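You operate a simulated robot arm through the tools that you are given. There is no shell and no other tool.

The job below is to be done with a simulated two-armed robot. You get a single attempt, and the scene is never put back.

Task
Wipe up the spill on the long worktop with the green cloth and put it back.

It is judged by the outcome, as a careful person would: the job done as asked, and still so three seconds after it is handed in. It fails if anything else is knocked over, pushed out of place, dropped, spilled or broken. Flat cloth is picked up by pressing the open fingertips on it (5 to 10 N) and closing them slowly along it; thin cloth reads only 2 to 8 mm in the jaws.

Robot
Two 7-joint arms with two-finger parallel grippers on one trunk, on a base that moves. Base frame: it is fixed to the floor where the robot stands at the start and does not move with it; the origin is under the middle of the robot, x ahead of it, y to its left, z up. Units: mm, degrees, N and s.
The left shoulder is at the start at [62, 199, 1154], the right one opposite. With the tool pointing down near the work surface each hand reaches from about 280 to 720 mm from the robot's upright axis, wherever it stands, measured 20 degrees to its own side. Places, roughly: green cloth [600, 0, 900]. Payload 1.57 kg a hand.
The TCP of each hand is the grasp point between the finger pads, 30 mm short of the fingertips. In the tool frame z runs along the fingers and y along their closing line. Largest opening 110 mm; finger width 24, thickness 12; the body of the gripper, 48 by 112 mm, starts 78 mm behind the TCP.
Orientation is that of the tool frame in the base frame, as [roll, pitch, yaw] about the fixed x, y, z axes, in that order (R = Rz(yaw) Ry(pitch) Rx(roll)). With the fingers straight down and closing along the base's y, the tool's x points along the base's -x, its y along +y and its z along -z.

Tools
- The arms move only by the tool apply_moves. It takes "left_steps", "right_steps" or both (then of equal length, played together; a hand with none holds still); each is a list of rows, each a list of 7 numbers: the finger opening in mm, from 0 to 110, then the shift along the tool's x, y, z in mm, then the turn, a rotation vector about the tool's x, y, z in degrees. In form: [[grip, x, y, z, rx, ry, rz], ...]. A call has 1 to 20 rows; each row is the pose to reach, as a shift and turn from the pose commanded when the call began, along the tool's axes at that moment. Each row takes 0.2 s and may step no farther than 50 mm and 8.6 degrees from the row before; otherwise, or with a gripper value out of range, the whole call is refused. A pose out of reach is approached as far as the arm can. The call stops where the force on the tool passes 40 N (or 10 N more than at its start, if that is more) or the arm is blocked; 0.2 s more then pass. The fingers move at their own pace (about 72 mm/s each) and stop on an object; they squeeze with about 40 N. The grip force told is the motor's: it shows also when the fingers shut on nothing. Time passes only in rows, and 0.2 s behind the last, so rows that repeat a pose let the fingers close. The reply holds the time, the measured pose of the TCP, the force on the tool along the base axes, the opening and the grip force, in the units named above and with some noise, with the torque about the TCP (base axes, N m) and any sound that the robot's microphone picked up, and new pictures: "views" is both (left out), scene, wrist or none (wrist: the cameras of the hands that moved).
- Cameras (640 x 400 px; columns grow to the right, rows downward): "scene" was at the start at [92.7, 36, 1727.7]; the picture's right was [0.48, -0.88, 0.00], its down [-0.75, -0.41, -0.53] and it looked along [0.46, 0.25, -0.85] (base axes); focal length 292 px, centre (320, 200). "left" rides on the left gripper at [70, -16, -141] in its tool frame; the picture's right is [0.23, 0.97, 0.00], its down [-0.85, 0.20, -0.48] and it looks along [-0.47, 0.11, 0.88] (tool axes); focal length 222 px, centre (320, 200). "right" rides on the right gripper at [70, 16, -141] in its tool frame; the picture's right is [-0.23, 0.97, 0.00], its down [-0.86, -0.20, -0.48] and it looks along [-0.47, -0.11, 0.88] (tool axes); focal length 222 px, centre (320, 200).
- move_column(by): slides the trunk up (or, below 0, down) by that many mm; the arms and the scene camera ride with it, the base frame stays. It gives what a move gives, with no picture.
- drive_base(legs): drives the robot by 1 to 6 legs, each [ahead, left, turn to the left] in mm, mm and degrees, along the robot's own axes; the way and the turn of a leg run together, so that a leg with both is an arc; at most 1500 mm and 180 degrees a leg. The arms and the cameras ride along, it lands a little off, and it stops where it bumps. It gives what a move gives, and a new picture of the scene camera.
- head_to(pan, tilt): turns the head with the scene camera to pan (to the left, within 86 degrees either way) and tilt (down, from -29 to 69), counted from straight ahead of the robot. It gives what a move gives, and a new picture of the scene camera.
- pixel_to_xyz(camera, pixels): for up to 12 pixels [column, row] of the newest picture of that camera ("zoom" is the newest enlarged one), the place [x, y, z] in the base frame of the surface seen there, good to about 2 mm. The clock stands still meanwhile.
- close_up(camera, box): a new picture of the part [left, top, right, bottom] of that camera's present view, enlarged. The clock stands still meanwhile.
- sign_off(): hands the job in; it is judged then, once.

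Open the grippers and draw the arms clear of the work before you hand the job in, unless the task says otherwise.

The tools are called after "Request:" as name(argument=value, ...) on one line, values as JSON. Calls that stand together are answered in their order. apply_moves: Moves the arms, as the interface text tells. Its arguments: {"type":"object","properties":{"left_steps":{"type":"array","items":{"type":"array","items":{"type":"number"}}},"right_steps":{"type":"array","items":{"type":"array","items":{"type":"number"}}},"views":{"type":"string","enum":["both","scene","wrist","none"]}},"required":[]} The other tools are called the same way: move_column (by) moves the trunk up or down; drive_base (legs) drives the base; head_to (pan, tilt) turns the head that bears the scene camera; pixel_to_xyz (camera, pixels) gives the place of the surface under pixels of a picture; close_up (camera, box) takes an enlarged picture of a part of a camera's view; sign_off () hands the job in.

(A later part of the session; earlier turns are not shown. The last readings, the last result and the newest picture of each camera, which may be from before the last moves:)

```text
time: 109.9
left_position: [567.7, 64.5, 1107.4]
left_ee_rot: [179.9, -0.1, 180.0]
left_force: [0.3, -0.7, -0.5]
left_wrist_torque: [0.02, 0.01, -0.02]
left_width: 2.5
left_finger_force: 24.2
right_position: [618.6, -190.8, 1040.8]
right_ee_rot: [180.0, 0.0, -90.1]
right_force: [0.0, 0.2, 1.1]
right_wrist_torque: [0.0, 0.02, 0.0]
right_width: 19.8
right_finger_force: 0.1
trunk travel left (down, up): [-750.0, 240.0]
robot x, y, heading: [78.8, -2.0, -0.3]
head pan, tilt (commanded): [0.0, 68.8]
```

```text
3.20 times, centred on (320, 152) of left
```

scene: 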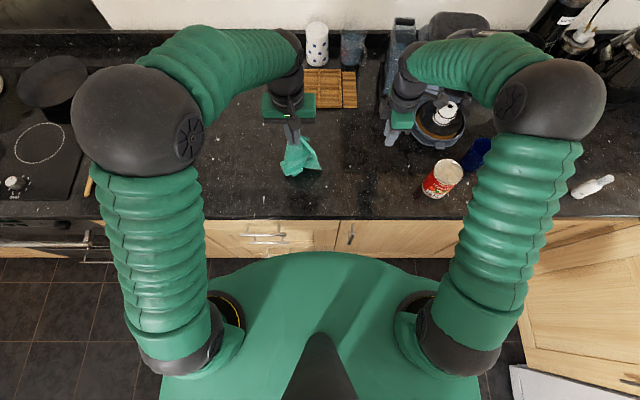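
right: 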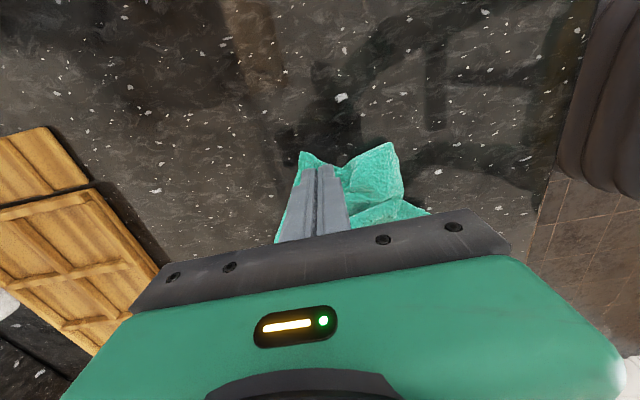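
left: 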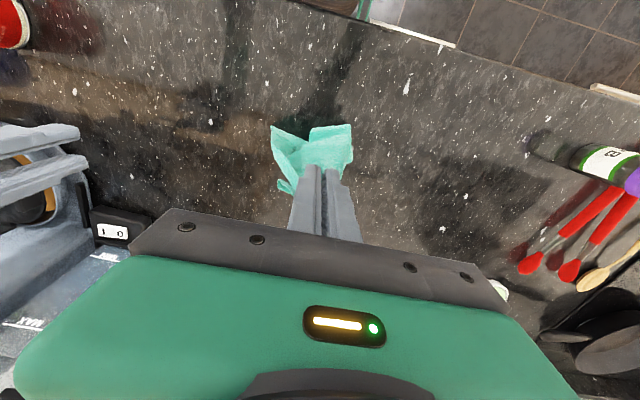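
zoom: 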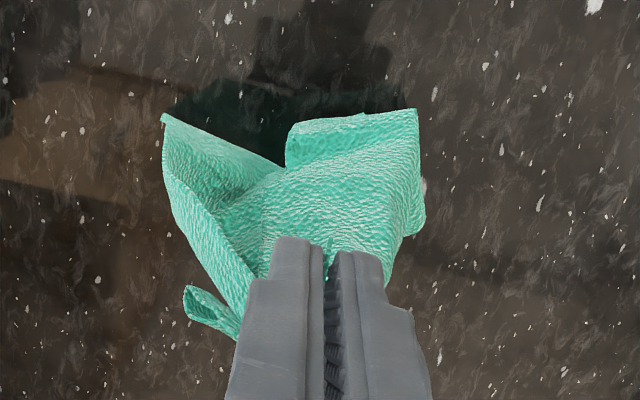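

E's tip hangs at [569, −2, 932] on a nearly upright sheet, joined to B by one straight edge, so B and E are neighbouring corners. I tilt the right hand 30° so that it comes in from the right, clear of the left hand, and stop at [570, −60, 1000].

Request:
apply_moves(right_steps=[[20, -22, 8, 0, 0, -6, 0], [40, -44, 16, 8, 0, -12, 0], [40, -66, 24, 16, 0, -18, 0], [40, -88, 32, 24, 0, -24, 0], [40, -110, 40, 32, 0, -30, 0], [40, -131, 48, 41, 0, -30, 0], [40, -131, 48, 41, 0, -30, 0]], views="both")

Request:
close_up(camera="scene", box=[268, 120, 364, 180])

Request:
close_up(camera="right", box=[200, 80, 440, 230])

```text
time: 111.5
left_position: [568.4, 65.1, 1107.8]
left_ee_rot: [179.9, -0.1, -180.0]
left_force: [0.6, -1.5, 0.0]
left_wrist_torque: [0.04, 0.0, 0.01]
left_width: 2.6
left_finger_force: 24.0
right_position: [570.4, -59.7, 999.9]
right_ee_rot: [-179.9, 30.0, -89.9]
right_force: [-0.1, 0.1, -0.9]
right_wrist_torque: [-0.02, 0.0, -0.01]
right_width: 40.2
right_finger_force: 0.1
trunk travel left (down, up): [-750.0, 240.0]
robot x, y, heading: [72.6, 1.9, 0.1]
head pan, tilt (commanded): [0.0, 68.8]
```

scene: 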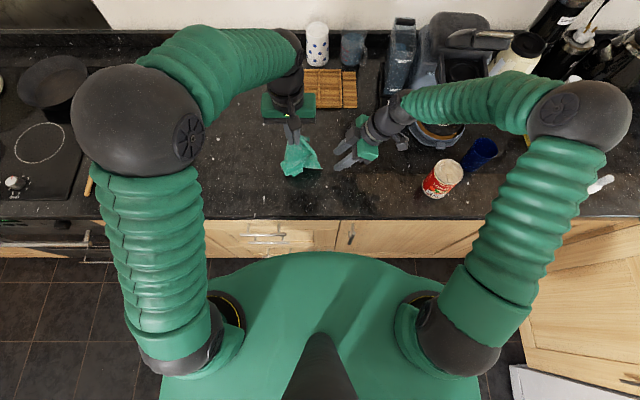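
right: 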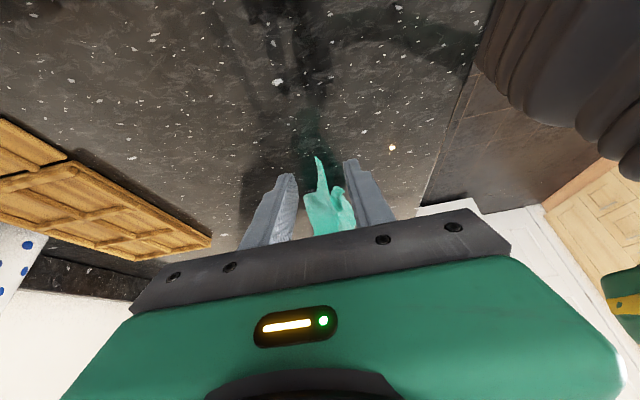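

```text
6.67 times, centred on (316, 150) of scene
```

zoom: 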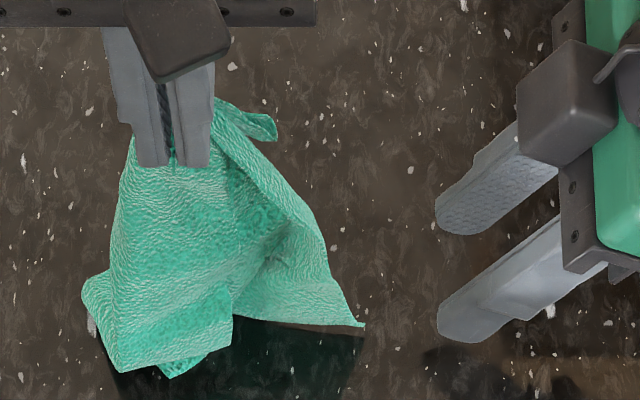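

```text
2.67 times, centred on (320, 155) of right
```

zoom: 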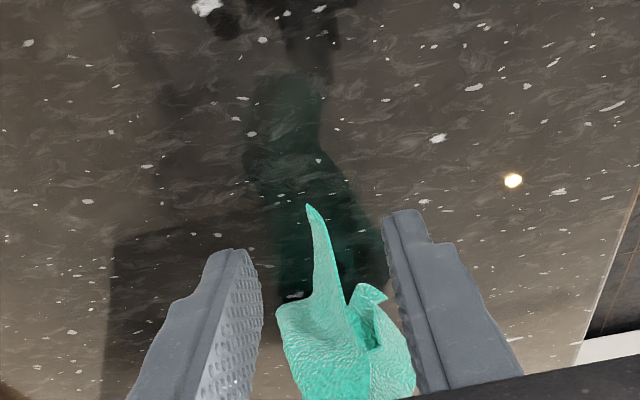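

E's spike stands right between the right fingers at (310,210) of the right zoom. I move in along the tilted approach until the pads are around it.

Request:
apply_moves(right_steps=[[40, -8, 0, 20, 0, 0, 0], [40, -17, 0, 40, 0, 0, 0], [40, -26, 0, 60, 0, 0, 0], [40, -34, 0, 75, 0, 0, 0], [40, -34, 0, 75, 0, 0, 0]], views="wrist")

Request:
close_up(camera="scene", box=[268, 120, 364, 180])

Request:
close_up(camera="right", box=[200, 80, 440, 230])

```text
time: 112.7
left_position: [568.6, 64.9, 1108.3]
left_ee_rot: [180.0, -0.2, -179.9]
left_force: [0.1, -0.8, -0.8]
left_wrist_torque: [-0.01, 0.01, 0.02]
left_width: 2.5
left_finger_force: 23.7
right_position: [569.7, 7.3, 951.6]
right_ee_rot: [-179.9, 30.0, -90.0]
right_force: [-1.1, -0.1, -0.2]
right_wrist_torque: [0.02, -0.01, 0.02]
right_width: 39.9
right_finger_force: 0.1
trunk travel left (down, up): [-750.0, 240.0]
robot x, y, heading: [72.4, 1.5, 0.2]
head pan, tilt (commanded): [0.0, 68.8]
```

right: 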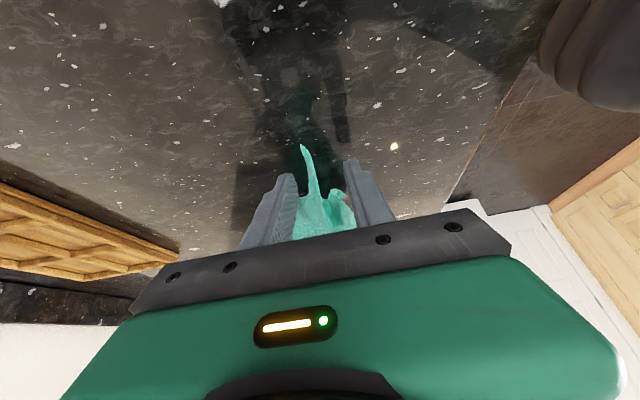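

```text
6.67 times, centred on (316, 150) of scene
```

zoom: 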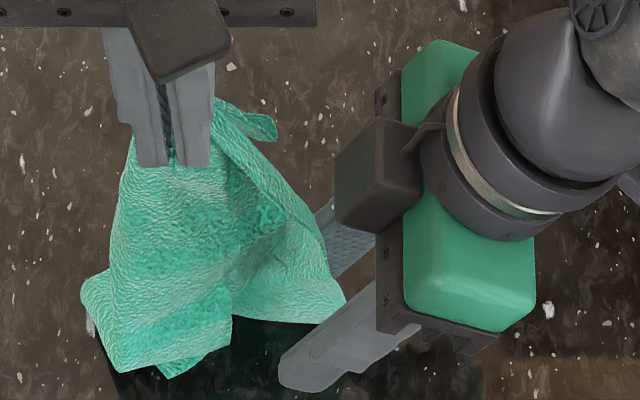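

```text
2.67 times, centred on (320, 155) of right
```

zoom: 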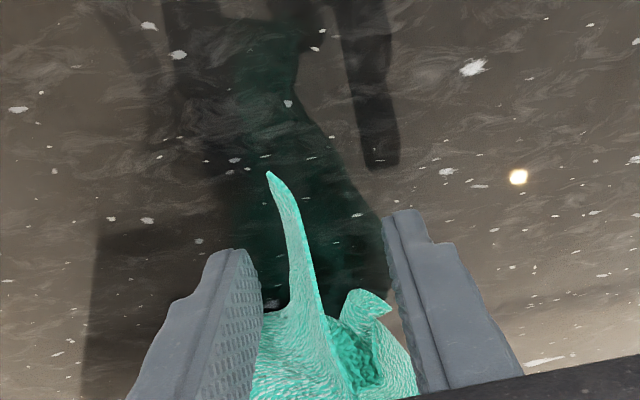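

E's spike is between the pads, but another fold shows at zoom (370,310). I check how far that fold is so that I do not pinch it too.

Request:
pixel_to_xyz(camera="zoom", pixels=[[270, 178], [285, 210], [300, 260], [310, 300], [375, 300], [385, 360], [355, 330], [300, 350], [330, 390]])

```text
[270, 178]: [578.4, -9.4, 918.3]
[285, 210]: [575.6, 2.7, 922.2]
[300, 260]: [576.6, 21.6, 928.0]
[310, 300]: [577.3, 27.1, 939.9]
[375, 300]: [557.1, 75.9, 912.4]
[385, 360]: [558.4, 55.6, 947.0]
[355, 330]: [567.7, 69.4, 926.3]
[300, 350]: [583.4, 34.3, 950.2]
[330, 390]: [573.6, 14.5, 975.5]
```

The other fold is at y 55–76, well beyond the fingertips at y≈22. I shift a few millimetres nearer to the tip and close on E.

Request:
apply_moves(right_steps=[[40, 6.8, -5, 1.8, 0, 0, 0], [34, 6.8, -5, 1.8, 0, 0, 0], [28, 6.8, -5, 1.8, 0, 0, 0], [22, 6.8, -5, 1.8, 0, 0, 0], [16, 6.8, -5, 1.8, 0, 0, 0], [10, 6.8, -5, 1.8, 0, 0, 0], [4, 6.8, -5, 1.8, 0, 0, 0], [0, 6.8, -5, 1.8, 0, 0, 0], [0, 6.8, -5, 1.8, 0, 0, 0], [0, 6.8, -5, 1.8, 0, 0, 0]], views="wrist")

Request:
close_up(camera="right", box=[200, 80, 440, 230])

Request:
close_up(camera="scene", box=[268, 120, 364, 180])

```text
time: 114.9
left_position: [567.6, 65.3, 1108.7]
left_ee_rot: [-180.0, -0.1, -179.9]
left_force: [0.3, -0.4, 0.0]
left_wrist_torque: [0.01, 0.0, 0.02]
left_width: 2.4
left_finger_force: 23.7
right_position: [574.0, 3.5, 946.8]
right_ee_rot: [179.9, 29.9, -89.9]
right_force: [0.7, 0.3, -0.9]
right_wrist_torque: [0.05, 0.01, 0.02]
right_width: 1.8
right_finger_force: 23.5
trunk travel left (down, up): [-750.0, 240.0]
robot x, y, heading: [72.8, 3.1, 0.0]
head pan, tilt (commanded): [0.0, 68.8]
```

right: 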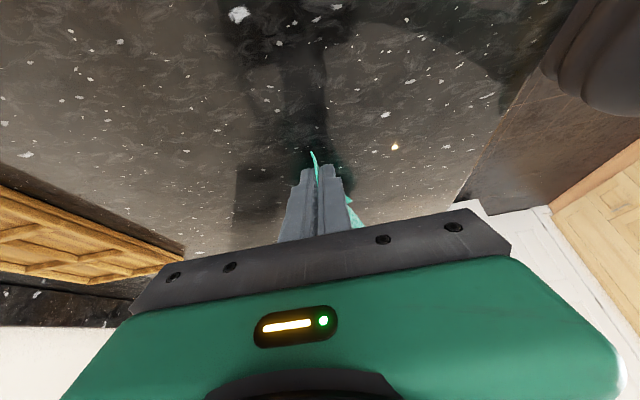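

```text
2.67 times, centred on (320, 155) of right
```

zoom: 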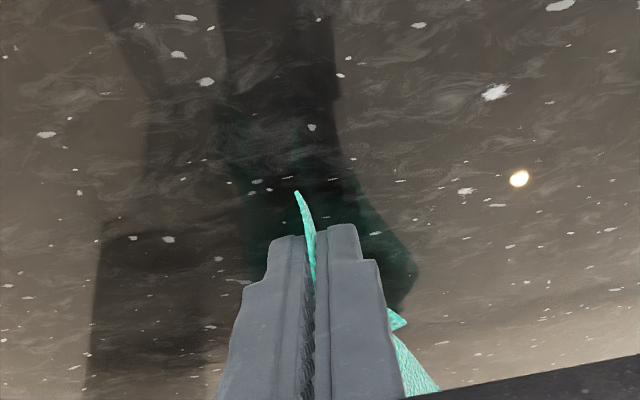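

```text
6.67 times, centred on (316, 150) of scene
```

zoom: 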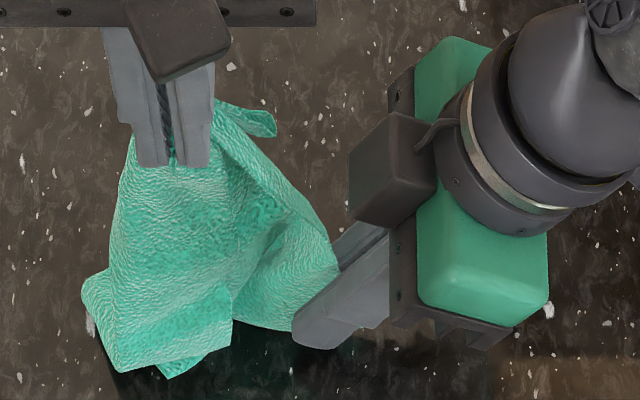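

The right hand holds E (1.8 mm, its tip showing at zoom (300,200)) and the left holds B. I now bring both hands to about 184 mm apart at the same height, turning the left by 90° and standing the right upright, so the cloth hangs like a curtain.

Request:
apply_moves(left_steps=[[0, -1, 2, -5, 0, 0, 7.5], [0, -2, 4, -10, 0, 0, 15], [0, -3, 6, -15, 0, 0, 22.5], [0, -4, 9, -20, 0, 0, 30], [0, -5, 11, -25, 0, 0, 37.5], [0, -6, 13, -30, 0, 0, 45], [0, -7, 15, -35, 0, 0, 52.5], [0, -8, 18, -40, 0, 0, 60], [0, -9, 20, -45, 0, 0, 67.5], [0, -10, 22, -50, 0, 0, 75], [0, -11, 24, -54, 0, 0, 82.5], [0, -12, 27, -57, 0, 0, 90], [0, -12, 27, -57, 0, 0, 90]], right_steps=[[0, -2, 0, -20, 0, 2.5, 0], [0, -4, -1, -40, 0, 5, 0], [0, -6, -1, -60, 0, 7.5, 0], [0, -9, -2, -80, 0, 10, 0], [0, -11, -2, -100, 0, 12.5, 0], [0, -13, -3, -120, 0, 15, 0], [0, -15, -3, -140, 0, 17.5, 0], [0, -17, -4, -160, 0, 20, 0], [0, -19, -4, -180, 0, 22.5, 0], [0, -22, -5, -200, 0, 25, 0], [0, -24, -5, -220, 0, 27.5, 0], [0, -26, -6, -236, 0, 30, 0], [0, -26, -6, -236, 0, 30, 0]], views="both")

Request:
close_up(camera="scene", box=[240, 70, 400, 170])

```text
time: 117.7
left_position: [580.3, 90.9, 1165.0]
left_ee_rot: [179.9, 0.1, 89.9]
left_force: [0.2, -11.2, 2.1]
left_wrist_torque: [-0.27, 0.0, 0.03]
left_width: 2.3
left_finger_force: 24.1
right_position: [579.6, -91.8, 1164.9]
right_ee_rot: [-180.0, 0.0, -89.9]
right_force: [0.0, 10.6, -2.1]
right_wrist_torque: [-0.01, 0.03, 0.01]
right_width: 2.0
right_finger_force: 24.0
trunk travel left (down, up): [-750.0, 240.0]
robot x, y, heading: [70.9, -0.8, 0.0]
head pan, tilt (commanded): [0.0, 68.8]
```

scene: 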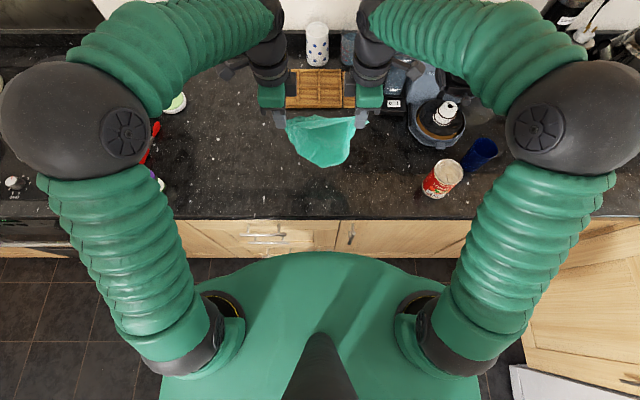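
right: 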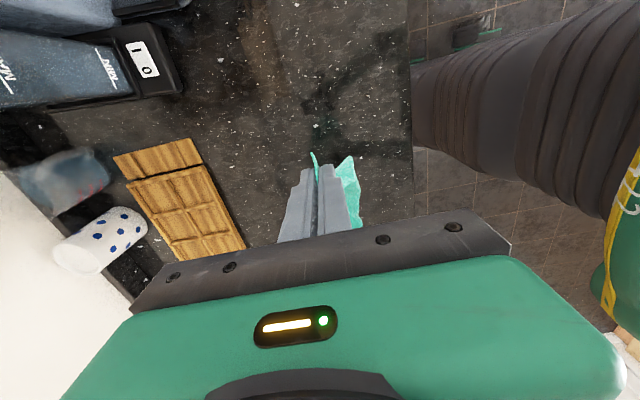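
left: 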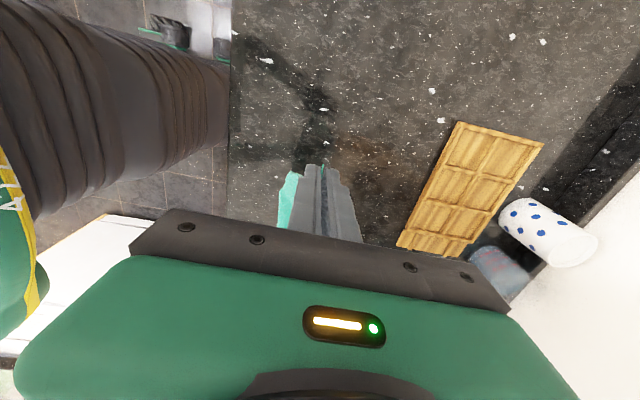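

```text
4.00 times, centred on (320, 120) of scene
```

zoom: 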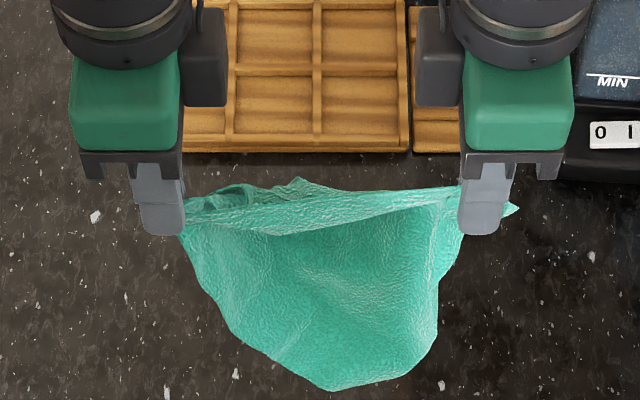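

The curtain hangs taut between the hands (11 N, 183 mm apart), bulging slightly towards the robot. I slacken it 3 mm each side and carry it to x≈485, from where I can drag it away so that it trails flat.

Request:
apply_moves(left_steps=[[0, -3, -20, 0, 0, 0, 0], [0, -3, -45, 0, 0, 0, 0], [0, -3, -70, 0, 0, 0, 0], [0, -3, -95, 0, 0, 0, 0], [0, -3, -95, 0, 0, 0, 0]], right_steps=[[0, -3, 20, 0, 0, 0, 0], [0, -3, 45, 0, 0, 0, 0], [0, -3, 70, 0, 0, 0, 0], [0, -3, 95, 0, 0, 0, 0], [0, -3, 95, 0, 0, 0, 0]], views="both")

Request:
close_up(camera="scene", box=[240, 110, 400, 210])

Request:
pixel_to_xyz(camera="zoom", pixels=[[320, 380], [320, 300], [250, 300], [420, 300], [320, 200], [230, 200]])

```text
time: 118.9
left_position: [485.3, 89.2, 1165.0]
left_ee_rot: [-179.9, 0.0, 90.2]
left_force: [0.2, -3.1, 0.7]
left_wrist_torque: [-0.07, 0.02, 0.05]
left_width: 2.6
left_finger_force: 24.1
right_position: [486.1, -88.7, 1162.7]
right_ee_rot: [179.9, 0.0, -90.0]
right_force: [0.2, 3.9, -0.5]
right_wrist_torque: [-0.02, 0.0, 0.01]
right_width: 2.1
right_finger_force: 23.4
trunk travel left (down, up): [-750.0, 240.0]
robot x, y, heading: [73.9, -1.0, -0.1]
head pan, tilt (commanded): [0.0, 68.8]
```

scene: 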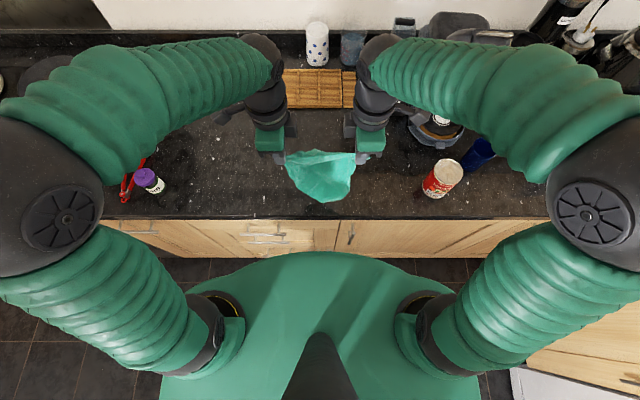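
right: 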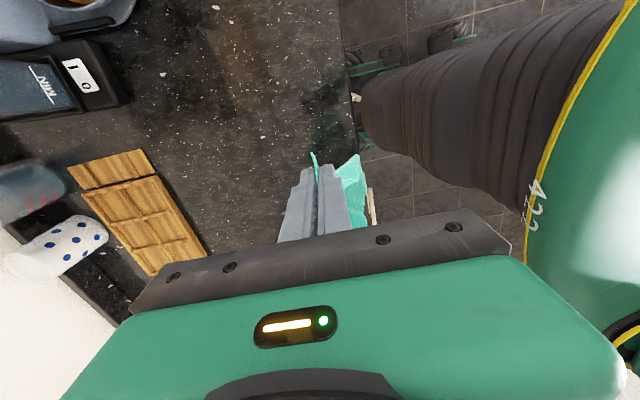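
left: 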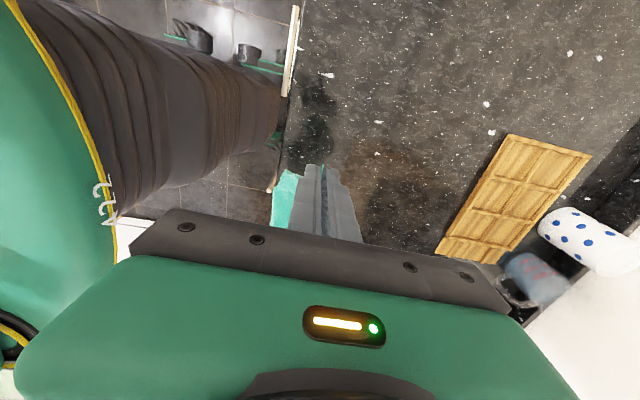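

```text
4.00 times, centred on (320, 160) of scene
```

zoom: 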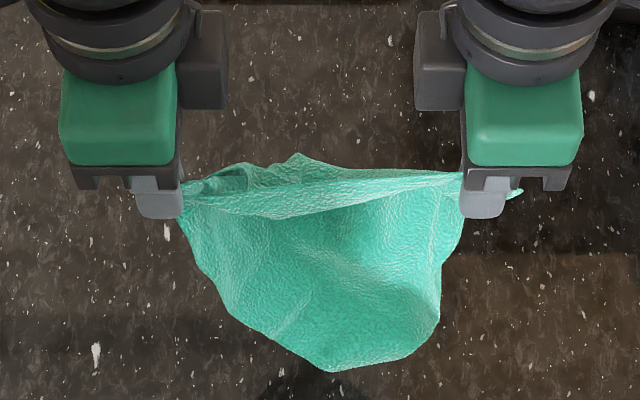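

```text
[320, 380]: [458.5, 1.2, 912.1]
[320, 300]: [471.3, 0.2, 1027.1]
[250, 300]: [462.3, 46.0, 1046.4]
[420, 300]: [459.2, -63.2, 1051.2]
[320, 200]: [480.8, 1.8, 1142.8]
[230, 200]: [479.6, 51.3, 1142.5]
```

Both hands hold the edge at x≈485, with the bottom of the cloth about 50 mm above the worktop. I lower it and then move both hands away from the robot while descending, so the cloth trails out flat behind.

Request:
apply_moves(left_steps=[[0, 0, 0, 25, 0, 0, 0], [0, 0, 0, 45, 0, 0, 0], [0, 0, 20, 65, 0, 0, 0], [0, 0, 40, 85, 0, 0, 0], [0, 0, 60, 105, 0, 0, 0], [0, 0, 80, 125, 0, 0, 0], [0, 0, 100, 140, 0, 0, 0], [0, 0, 120, 155, 0, 0, 0], [0, 0, 140, 170, 0, 0, 0], [0, 0, 160, 185, 0, 0, 0], [0, 0, 175, 195, 0, 0, 0], [0, 0, 190, 205, 0, 0, 0], [0, 0, 200, 212, 0, 0, 0], [0, 0, 206, 216, 0, 0, 0]], right_steps=[[0, 0, 0, 25, 0, 0, 0], [0, 0, 0, 45, 0, 0, 0], [0, 0, -20, 65, 0, 0, 0], [0, 0, -40, 85, 0, 0, 0], [0, 0, -60, 105, 0, 0, 0], [0, 0, -80, 125, 0, 0, 0], [0, 0, -100, 140, 0, 0, 0], [0, 0, -120, 155, 0, 0, 0], [0, 0, -140, 170, 0, 0, 0], [0, 0, -160, 185, 0, 0, 0], [0, 0, -175, 195, 0, 0, 0], [0, 0, -190, 205, 0, 0, 0], [0, 0, -200, 212, 0, 0, 0], [0, 0, -206, 216, 0, 0, 0]], views="both")

Request:
close_up(camera="scene", box=[240, 100, 400, 200])

```text
time: 121.9
left_position: [692.2, 89.7, 949.3]
left_ee_rot: [180.0, 0.0, 90.1]
left_force: [-0.7, -4.5, 0.9]
left_wrist_torque: [-0.15, 0.03, 0.03]
left_width: 2.6
left_finger_force: 23.7
right_position: [692.6, -90.3, 948.5]
right_ee_rot: [-179.9, 0.0, -89.8]
right_force: [0.7, 5.0, -1.0]
right_wrist_torque: [-0.02, 0.02, 0.0]
right_width: 2.0
right_finger_force: 23.6
trunk travel left (down, up): [-750.0, 240.0]
robot x, y, heading: [76.5, -1.9, -0.1]
head pan, tilt (commanded): [0.0, 68.8]
```

scene: 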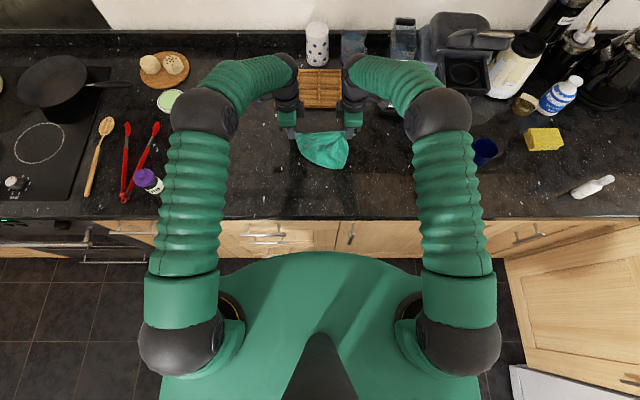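
right: 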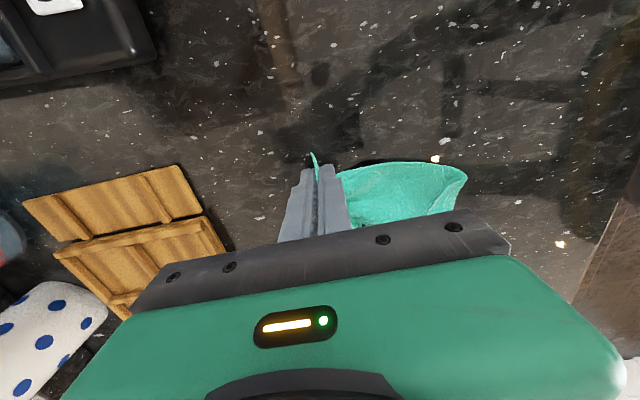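
left: 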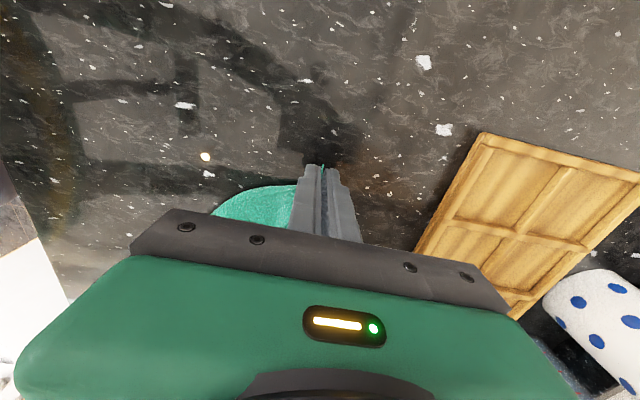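

```text
4.00 times, centred on (320, 150) of scene
```

zoom: 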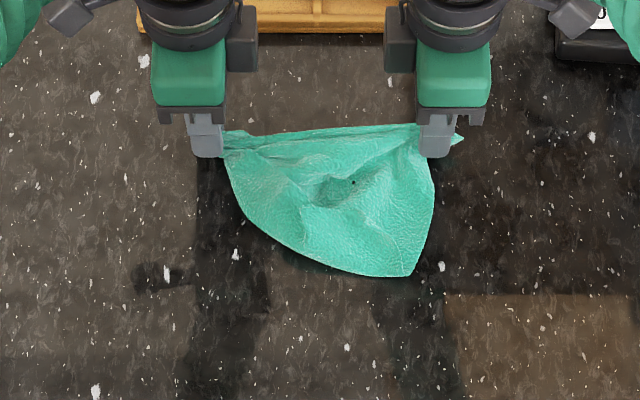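

The far edge is straight and the right near corner lies at zoom (410,275), but the left near corner is tucked underneath. I lift the curtain again and shake it gently to let that corner drop.

Request:
apply_moves(left_steps=[[0, 0, -15, -40, 0, 0, 0], [0, 0, -30, -80, 0, 0, 0], [0, 0, -45, -120, 0, 0, 0], [0, 0, -60, -160, 0, 0, 0], [0, 0, -75, -200, 0, 0, 0], [0, 0, -90, -240, 0, 0, 0], [0, 0, -100, -280, 0, 0, 0], [0, 0, -60, -260, 0, 0, 0], [0, 0, -100, -285, 0, 0, 0], [0, 0, -140, -260, 0, 0, 0], [0, 0, -100, -285, 0, 0, 0], [0, 0, -60, -260, 0, 0, 0], [0, 0, -100, -285, 0, 0, 0], [0, 0, -140, -260, 0, 0, 0], [0, 0, -100, -285, 0, 0, 0], [0, 0, -100, -285, 0, 0, 0], [0, 0, -100, -285, 0, 0, 0]], right_steps=[[0, 0, 15, -40, 0, 0, 0], [0, 0, 30, -80, 0, 0, 0], [0, 0, 45, -120, 0, 0, 0], [0, 0, 60, -160, 0, 0, 0], [0, 0, 75, -200, 0, 0, 0], [0, 0, 90, -240, 0, 0, 0], [0, 0, 100, -280, 0, 0, 0], [0, 0, 60, -260, 0, 0, 0], [0, 0, 100, -285, 0, 0, 0], [0, 0, 140, -260, 0, 0, 0], [0, 0, 100, -285, 0, 0, 0], [0, 0, 60, -260, 0, 0, 0], [0, 0, 100, -285, 0, 0, 0], [0, 0, 140, -260, 0, 0, 0], [0, 0, 100, -285, 0, 0, 0], [0, 0, 100, -285, 0, 0, 0], [0, 0, 100, -285, 0, 0, 0]], views="both")

Request:
close_up(camera="scene", box=[240, 60, 400, 160])

```text
time: 125.5
left_position: [582.0, 88.9, 1238.5]
left_ee_rot: [179.5, 0.1, 90.0]
left_force: [-0.5, -4.1, 1.5]
left_wrist_torque: [-0.09, -0.05, 0.03]
left_width: 2.5
left_finger_force: 24.2
right_position: [581.7, -89.6, 1236.7]
right_ee_rot: [-179.6, 0.0, -89.9]
right_force: [-0.5, 4.7, 0.4]
right_wrist_torque: [-0.04, -0.05, -0.05]
right_width: 1.8
right_finger_force: 23.5
trunk travel left (down, up): [-750.0, 240.0]
robot x, y, heading: [76.7, -1.9, -0.0]
head pan, tilt (commanded): [0.0, 68.8]
```

scene: 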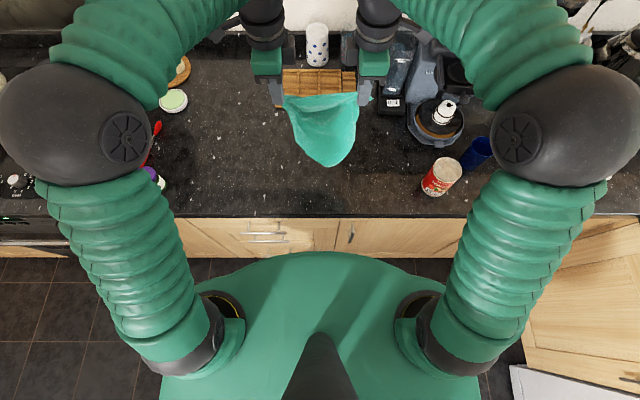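
right: 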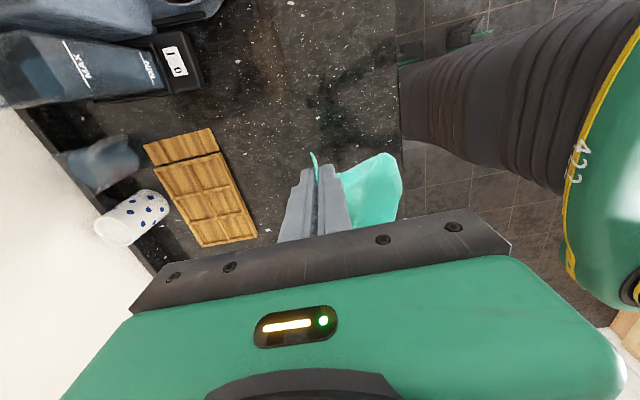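
left: 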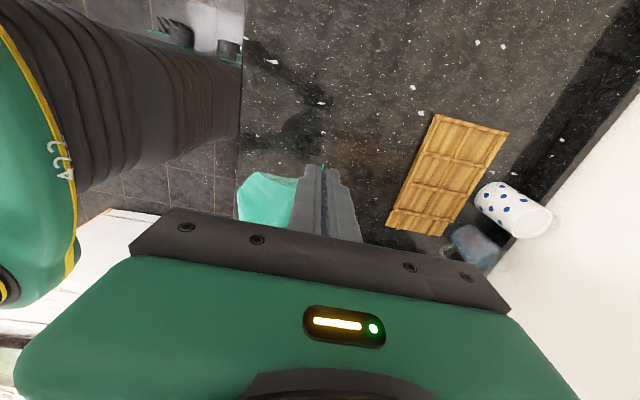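

```text
4.00 times, centred on (320, 110) of scene
```

zoom: 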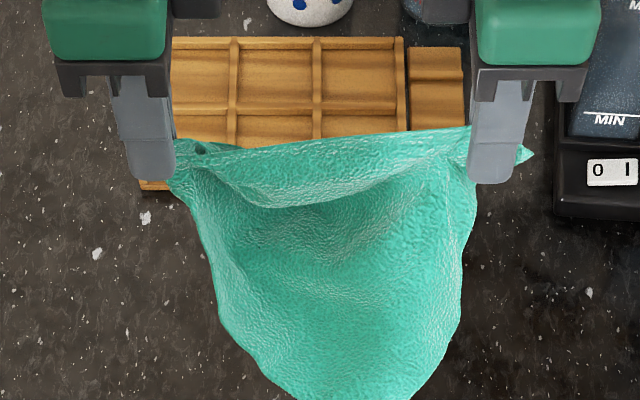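

The flap behind the edge has come loose and the curtain looks longer. I look at its lower end.

Request:
close_up(camera="scene", box=[260, 85, 388, 175])

Request:
pixel_to_xyz(camera="zoom", pixels=[[330, 390], [400, 390], [450, 300], [460, 200], [200, 280], [250, 340], [160, 180], [300, 200], [360, 410]])

Request:
close_up(camera="left", box=[180, 120, 380, 245])

Request:
close_up(camera="right", box=[260, 120, 460, 245])

```text
4.44 times, centred on (324, 130) of scene
```

zoom: 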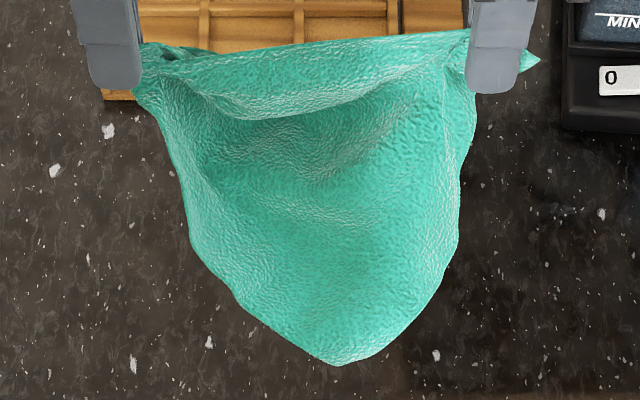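

```text
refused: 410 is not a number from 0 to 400
```

```text
3.20 times, centred on (280, 182) of left
```

zoom: 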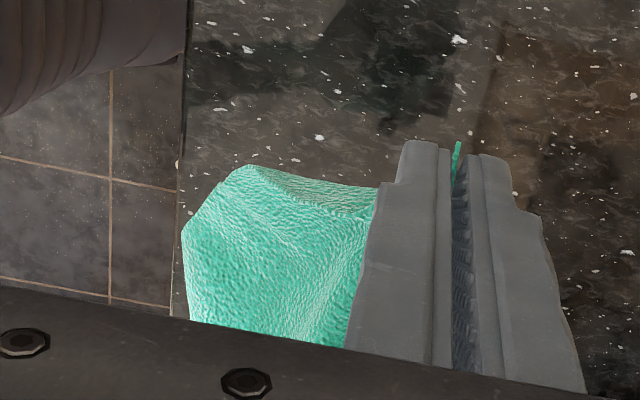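

```text
3.20 times, centred on (360, 182) of right
```

zoom: 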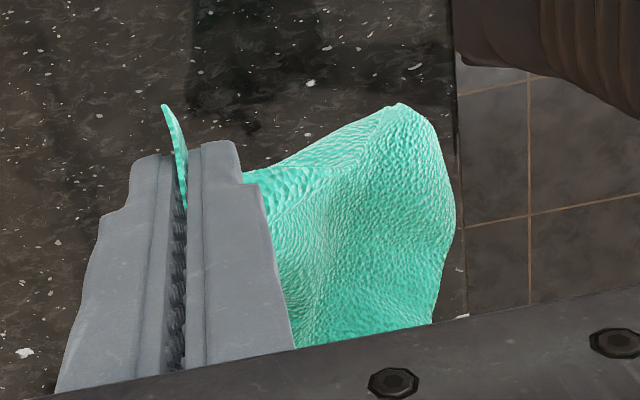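

The curtain looks well unfolded, bent towards the robot at the top. I carry it back to x≈485 and lay it again with the same descending drag away from the robot.

Request:
apply_moves(left_steps=[[0, 0, -25, 20, 0, 0, 0], [0, 0, -50, 40, 0, 0, 0], [0, 0, -75, 60, 0, 0, 0], [0, 0, -97, 80, 0, 0, 0], [0, 0, -97, 100, 0, 0, 0], [0, 0, -97, 118, 0, 0, 0], [0, 0, -80, 136, 0, 0, 0], [0, 0, -60, 156, 0, 0, 0], [0, 0, -40, 176, 0, 0, 0], [0, 0, -20, 194, 0, 0, 0], [0, 0, 0, 210, 0, 0, 0], [0, 0, 20, 225, 0, 0, 0], [0, 0, 40, 240, 0, 0, 0], [0, 0, 60, 253, 0, 0, 0], [0, 0, 75, 264, 0, 0, 0], [0, 0, 90, 274, 0, 0, 0], [0, 0, 100, 282, 0, 0, 0], [0, 0, 108, 288, 0, 0, 0]], right_steps=[[0, 0, 25, 20, 0, 0, 0], [0, 0, 50, 40, 0, 0, 0], [0, 0, 75, 60, 0, 0, 0], [0, 0, 97, 80, 0, 0, 0], [0, 0, 97, 100, 0, 0, 0], [0, 0, 97, 118, 0, 0, 0], [0, 0, 80, 136, 0, 0, 0], [0, 0, 60, 156, 0, 0, 0], [0, 0, 40, 176, 0, 0, 0], [0, 0, 20, 194, 0, 0, 0], [0, 0, 0, 210, 0, 0, 0], [0, 0, -20, 225, 0, 0, 0], [0, 0, -40, 240, 0, 0, 0], [0, 0, -60, 253, 0, 0, 0], [0, 0, -75, 264, 0, 0, 0], [0, 0, -90, 274, 0, 0, 0], [0, 0, -100, 282, 0, 0, 0], [0, 0, -108, 288, 0, 0, 0]], views="both")

Request:
close_up(camera="scene", box=[240, 100, 400, 200])

```text
time: 129.3
left_position: [699.3, 89.8, 946.4]
left_ee_rot: [-179.9, 0.0, 90.0]
left_force: [-0.5, -3.3, 1.2]
left_wrist_torque: [-0.07, -0.02, 0.01]
left_width: 2.7
left_finger_force: 23.8
right_position: [701.0, -90.2, 945.8]
right_ee_rot: [180.0, 0.0, -89.9]
right_force: [0.2, 4.3, -0.8]
right_wrist_torque: [-0.02, 0.01, 0.02]
right_width: 2.0
right_finger_force: 23.2
trunk travel left (down, up): [-750.0, 240.0]
robot x, y, heading: [74.0, 0.2, -0.1]
head pan, tilt (commanded): [0.0, 68.8]
```

scene: 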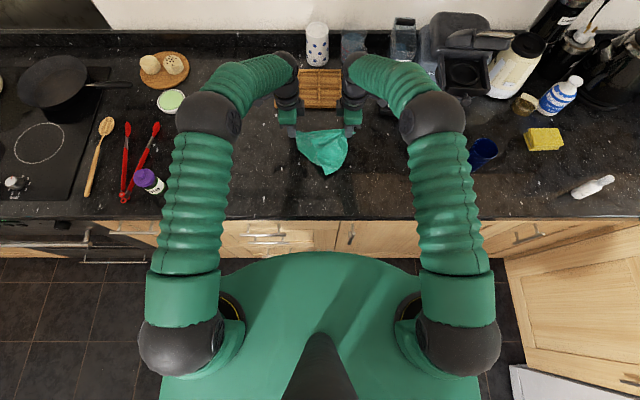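
right: 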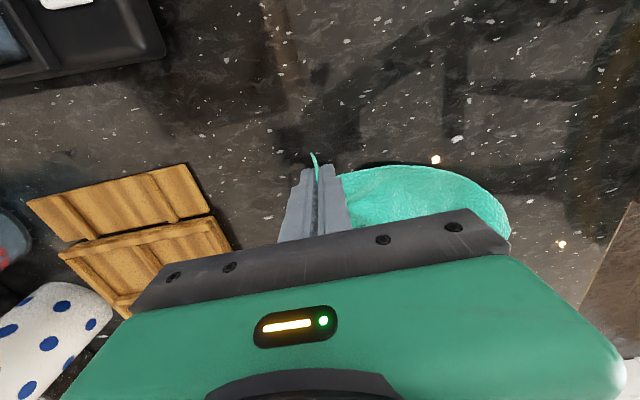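
left: 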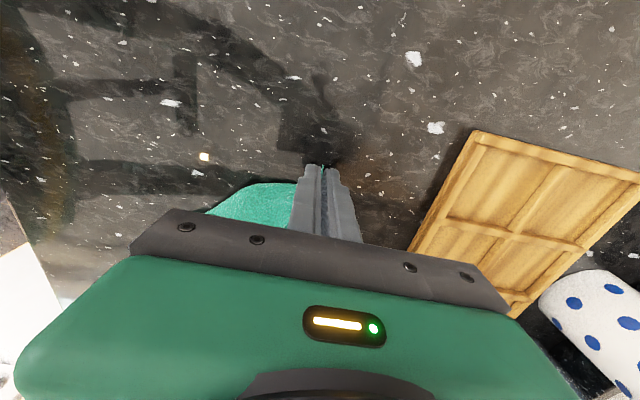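

```text
4.00 times, centred on (320, 150) of scene
```

zoom: 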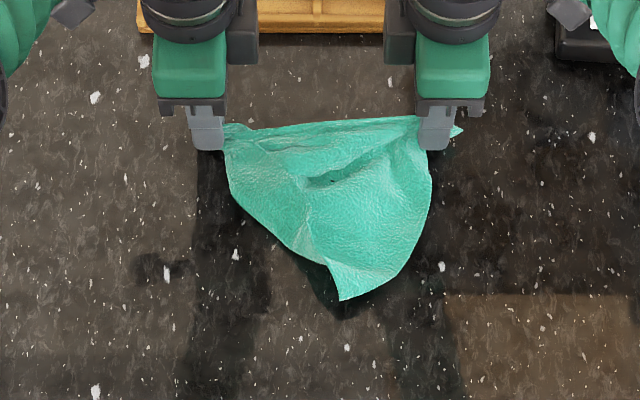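

It lies flatter but the near corners are still curled under: one tip shows at zoom (340,298). The hanging cloth bulges towards the robot, so laying it the other way should suit it better; I lift it again near x≈690, shake it and look.

Request:
apply_moves(left_steps=[[0, 0, -3, -40, 0, 0, 0], [0, 0, -6, -80, 0, 0, 0], [0, 0, -9, -120, 0, 0, 0], [0, 0, -10, -160, 0, 0, 0], [0, 0, -10, -200, 0, 0, 0], [0, 0, -10, -240, 0, 0, 0], [0, 0, -10, -270, 0, 0, 0], [0, 0, -50, -260, 0, 0, 0], [0, 0, -10, -285, 0, 0, 0], [0, 0, -50, -260, 0, 0, 0], [0, 0, -10, -285, 0, 0, 0], [0, 0, -50, -260, 0, 0, 0], [0, 0, -10, -285, 0, 0, 0], [0, 0, -10, -285, 0, 0, 0], [0, 0, -10, -285, 0, 0, 0]], right_steps=[[0, 0, 3, -40, 0, 0, 0], [0, 0, 6, -80, 0, 0, 0], [0, 0, 9, -120, 0, 0, 0], [0, 0, 10, -160, 0, 0, 0], [0, 0, 10, -200, 0, 0, 0], [0, 0, 10, -240, 0, 0, 0], [0, 0, 10, -270, 0, 0, 0], [0, 0, 50, -260, 0, 0, 0], [0, 0, 10, -285, 0, 0, 0], [0, 0, 50, -260, 0, 0, 0], [0, 0, 10, -285, 0, 0, 0], [0, 0, 50, -260, 0, 0, 0], [0, 0, 10, -285, 0, 0, 0], [0, 0, 10, -285, 0, 0, 0], [0, 0, 10, -285, 0, 0, 0]], views="both")

Request:
close_up(camera="scene", box=[250, 50, 390, 137])

Request:
close_up(camera="right", box=[220, 100, 460, 250])

Request:
close_up(camera="left", box=[180, 100, 420, 250])

```text
time: 132.5
left_position: [686.7, 89.2, 1234.0]
left_ee_rot: [179.9, 0.0, 90.1]
left_force: [0.3, -2.2, 0.4]
left_wrist_torque: [-0.1, -0.05, 0.03]
left_width: 2.5
left_finger_force: 23.9
right_position: [685.6, -88.5, 1233.2]
right_ee_rot: [-179.7, 0.0, -90.0]
right_force: [-1.1, 2.7, 1.2]
right_wrist_torque: [0.01, -0.06, 0.0]
right_width: 2.1
right_finger_force: 23.6
trunk travel left (down, up): [-750.0, 240.0]
robot x, y, heading: [78.5, -2.6, 0.1]
head pan, tilt (commanded): [0.0, 68.8]
```

scene: 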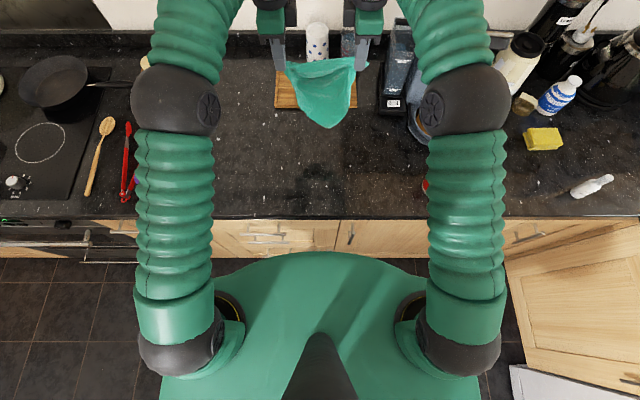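
right: 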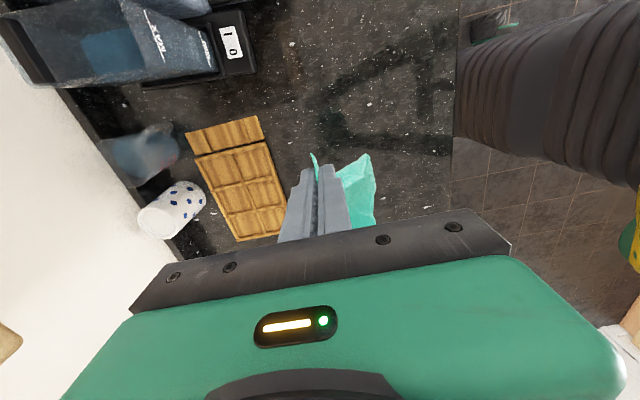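
left: 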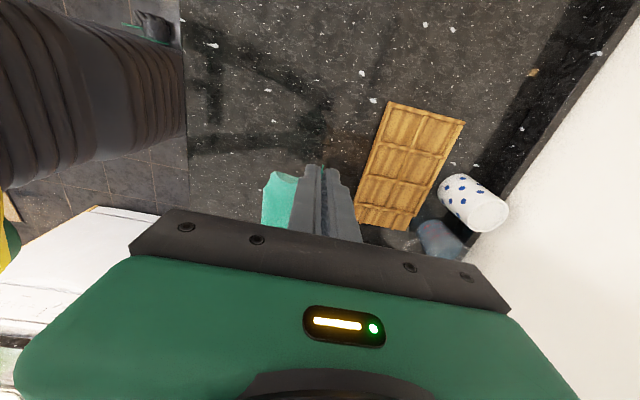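

```text
4.57 times, centred on (320, 94) of scene
```

zoom: 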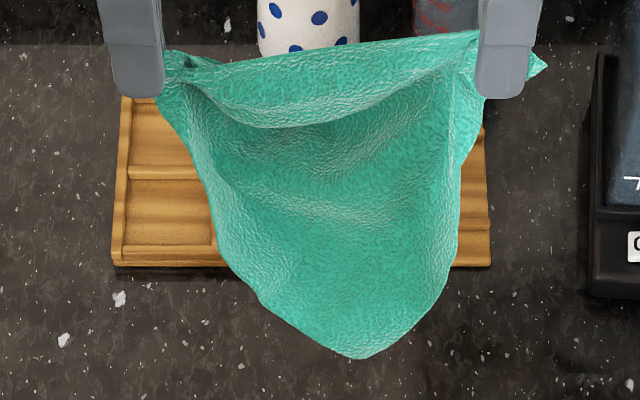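

```text
2.67 times, centred on (340, 175) of right
```

zoom: 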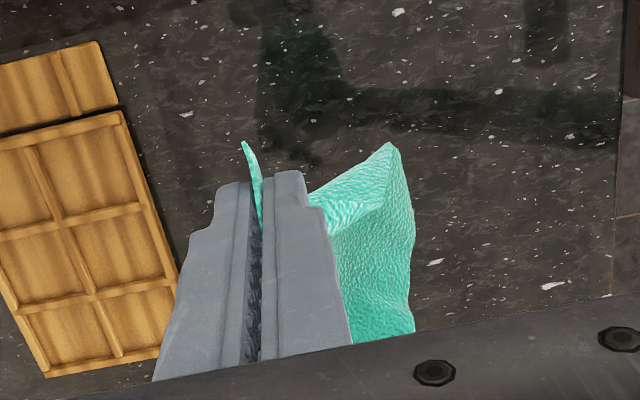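

```text
2.67 times, centred on (300, 175) of left
```

zoom: 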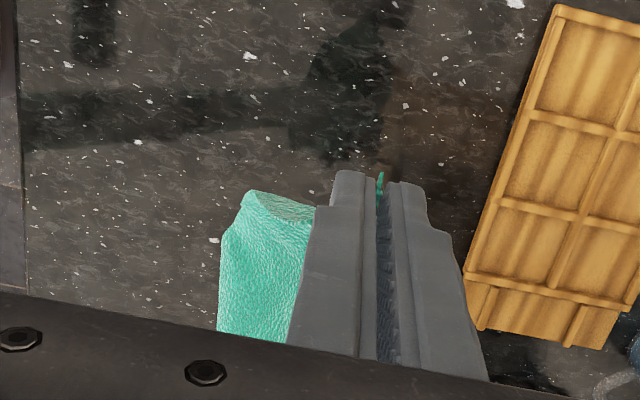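

The folded corners sit on the far side of the hanging cloth, so if I lay it by coming towards the robot they will end up on top, where they can be turned out easily. I do that: lower near x≈715, let the bottom touch, and drag towards x≈490 while descending.

Request:
apply_moves(left_steps=[[0, 0, 15, 30, 0, 0, 0], [0, 0, 30, 60, 0, 0, 0], [0, 0, 30, 90, 0, 0, 0], [0, 0, 30, 115, 0, 0, 0], [0, 0, 10, 122, 0, 0, 0], [0, 0, -10, 127, 0, 0, 0], [0, 0, -30, 133, 0, 0, 0], [0, 0, -50, 142, 0, 0, 0], [0, 0, -70, 155, 0, 0, 0], [0, 0, -90, 170, 0, 0, 0], [0, 0, -110, 187, 0, 0, 0], [0, 0, -130, 205, 0, 0, 0], [0, 0, -148, 223, 0, 0, 0], [0, 0, -164, 241, 0, 0, 0], [0, 0, -178, 258, 0, 0, 0], [0, 0, -188, 272, 0, 0, 0], [0, 0, -195, 282, 0, 0, 0]], right_steps=[[0, 0, -15, 30, 0, 0, 0], [0, 0, -30, 60, 0, 0, 0], [0, 0, -30, 90, 0, 0, 0], [0, 0, -30, 115, 0, 0, 0], [0, 0, -10, 122, 0, 0, 0], [0, 0, 10, 127, 0, 0, 0], [0, 0, 30, 133, 0, 0, 0], [0, 0, 50, 142, 0, 0, 0], [0, 0, 70, 155, 0, 0, 0], [0, 0, 90, 170, 0, 0, 0], [0, 0, 110, 187, 0, 0, 0], [0, 0, 130, 205, 0, 0, 0], [0, 0, 148, 223, 0, 0, 0], [0, 0, 164, 241, 0, 0, 0], [0, 0, 178, 258, 0, 0, 0], [0, 0, 188, 272, 0, 0, 0], [0, 0, 195, 282, 0, 0, 0]], views="both")

Request:
close_up(camera="scene", box=[240, 110, 400, 210])

```text
time: 136.1
left_position: [494.2, 88.8, 946.6]
left_ee_rot: [-179.9, -0.1, 89.9]
left_force: [-0.1, -3.2, 0.4]
left_wrist_torque: [-0.08, 0.0, 0.01]
left_width: 2.5
left_finger_force: 24.1
right_position: [494.9, -89.7, 947.6]
right_ee_rot: [179.9, 0.0, -89.9]
right_force: [-0.7, 3.9, -0.6]
right_wrist_torque: [-0.01, 0.0, 0.0]
right_width: 2.2
right_finger_force: 23.7
trunk travel left (down, up): [-750.0, 240.0]
robot x, y, heading: [73.3, -1.0, -0.1]
head pan, tilt (commanded): [0.0, 68.8]
```

scene: 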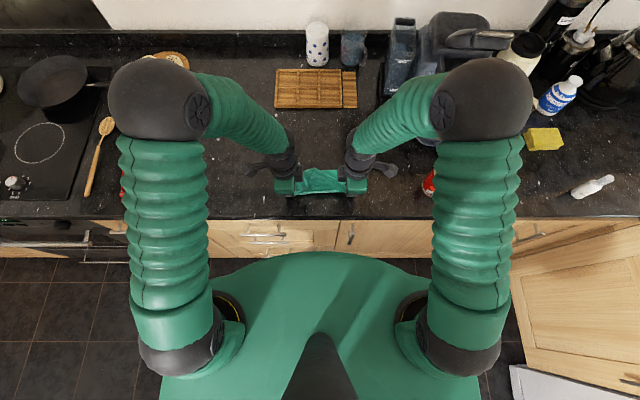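
right: 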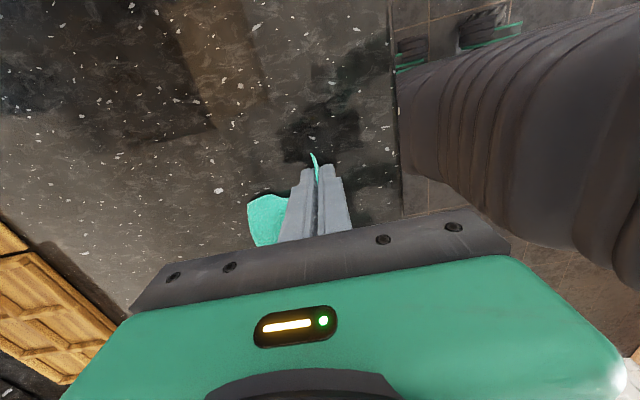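
left: 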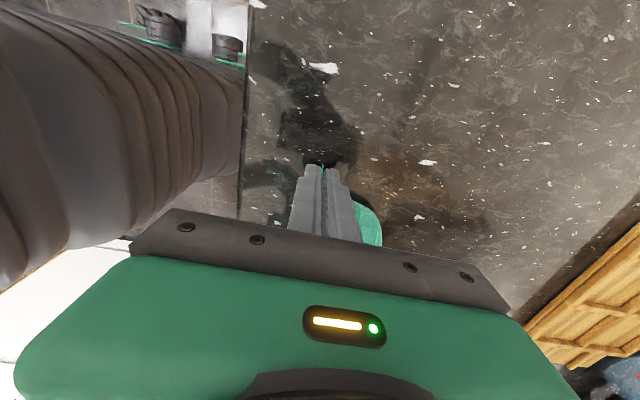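

```text
4.00 times, centred on (320, 160) of scene
```

zoom: 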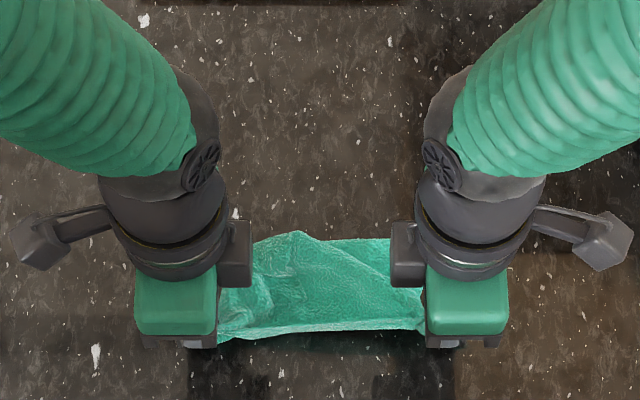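

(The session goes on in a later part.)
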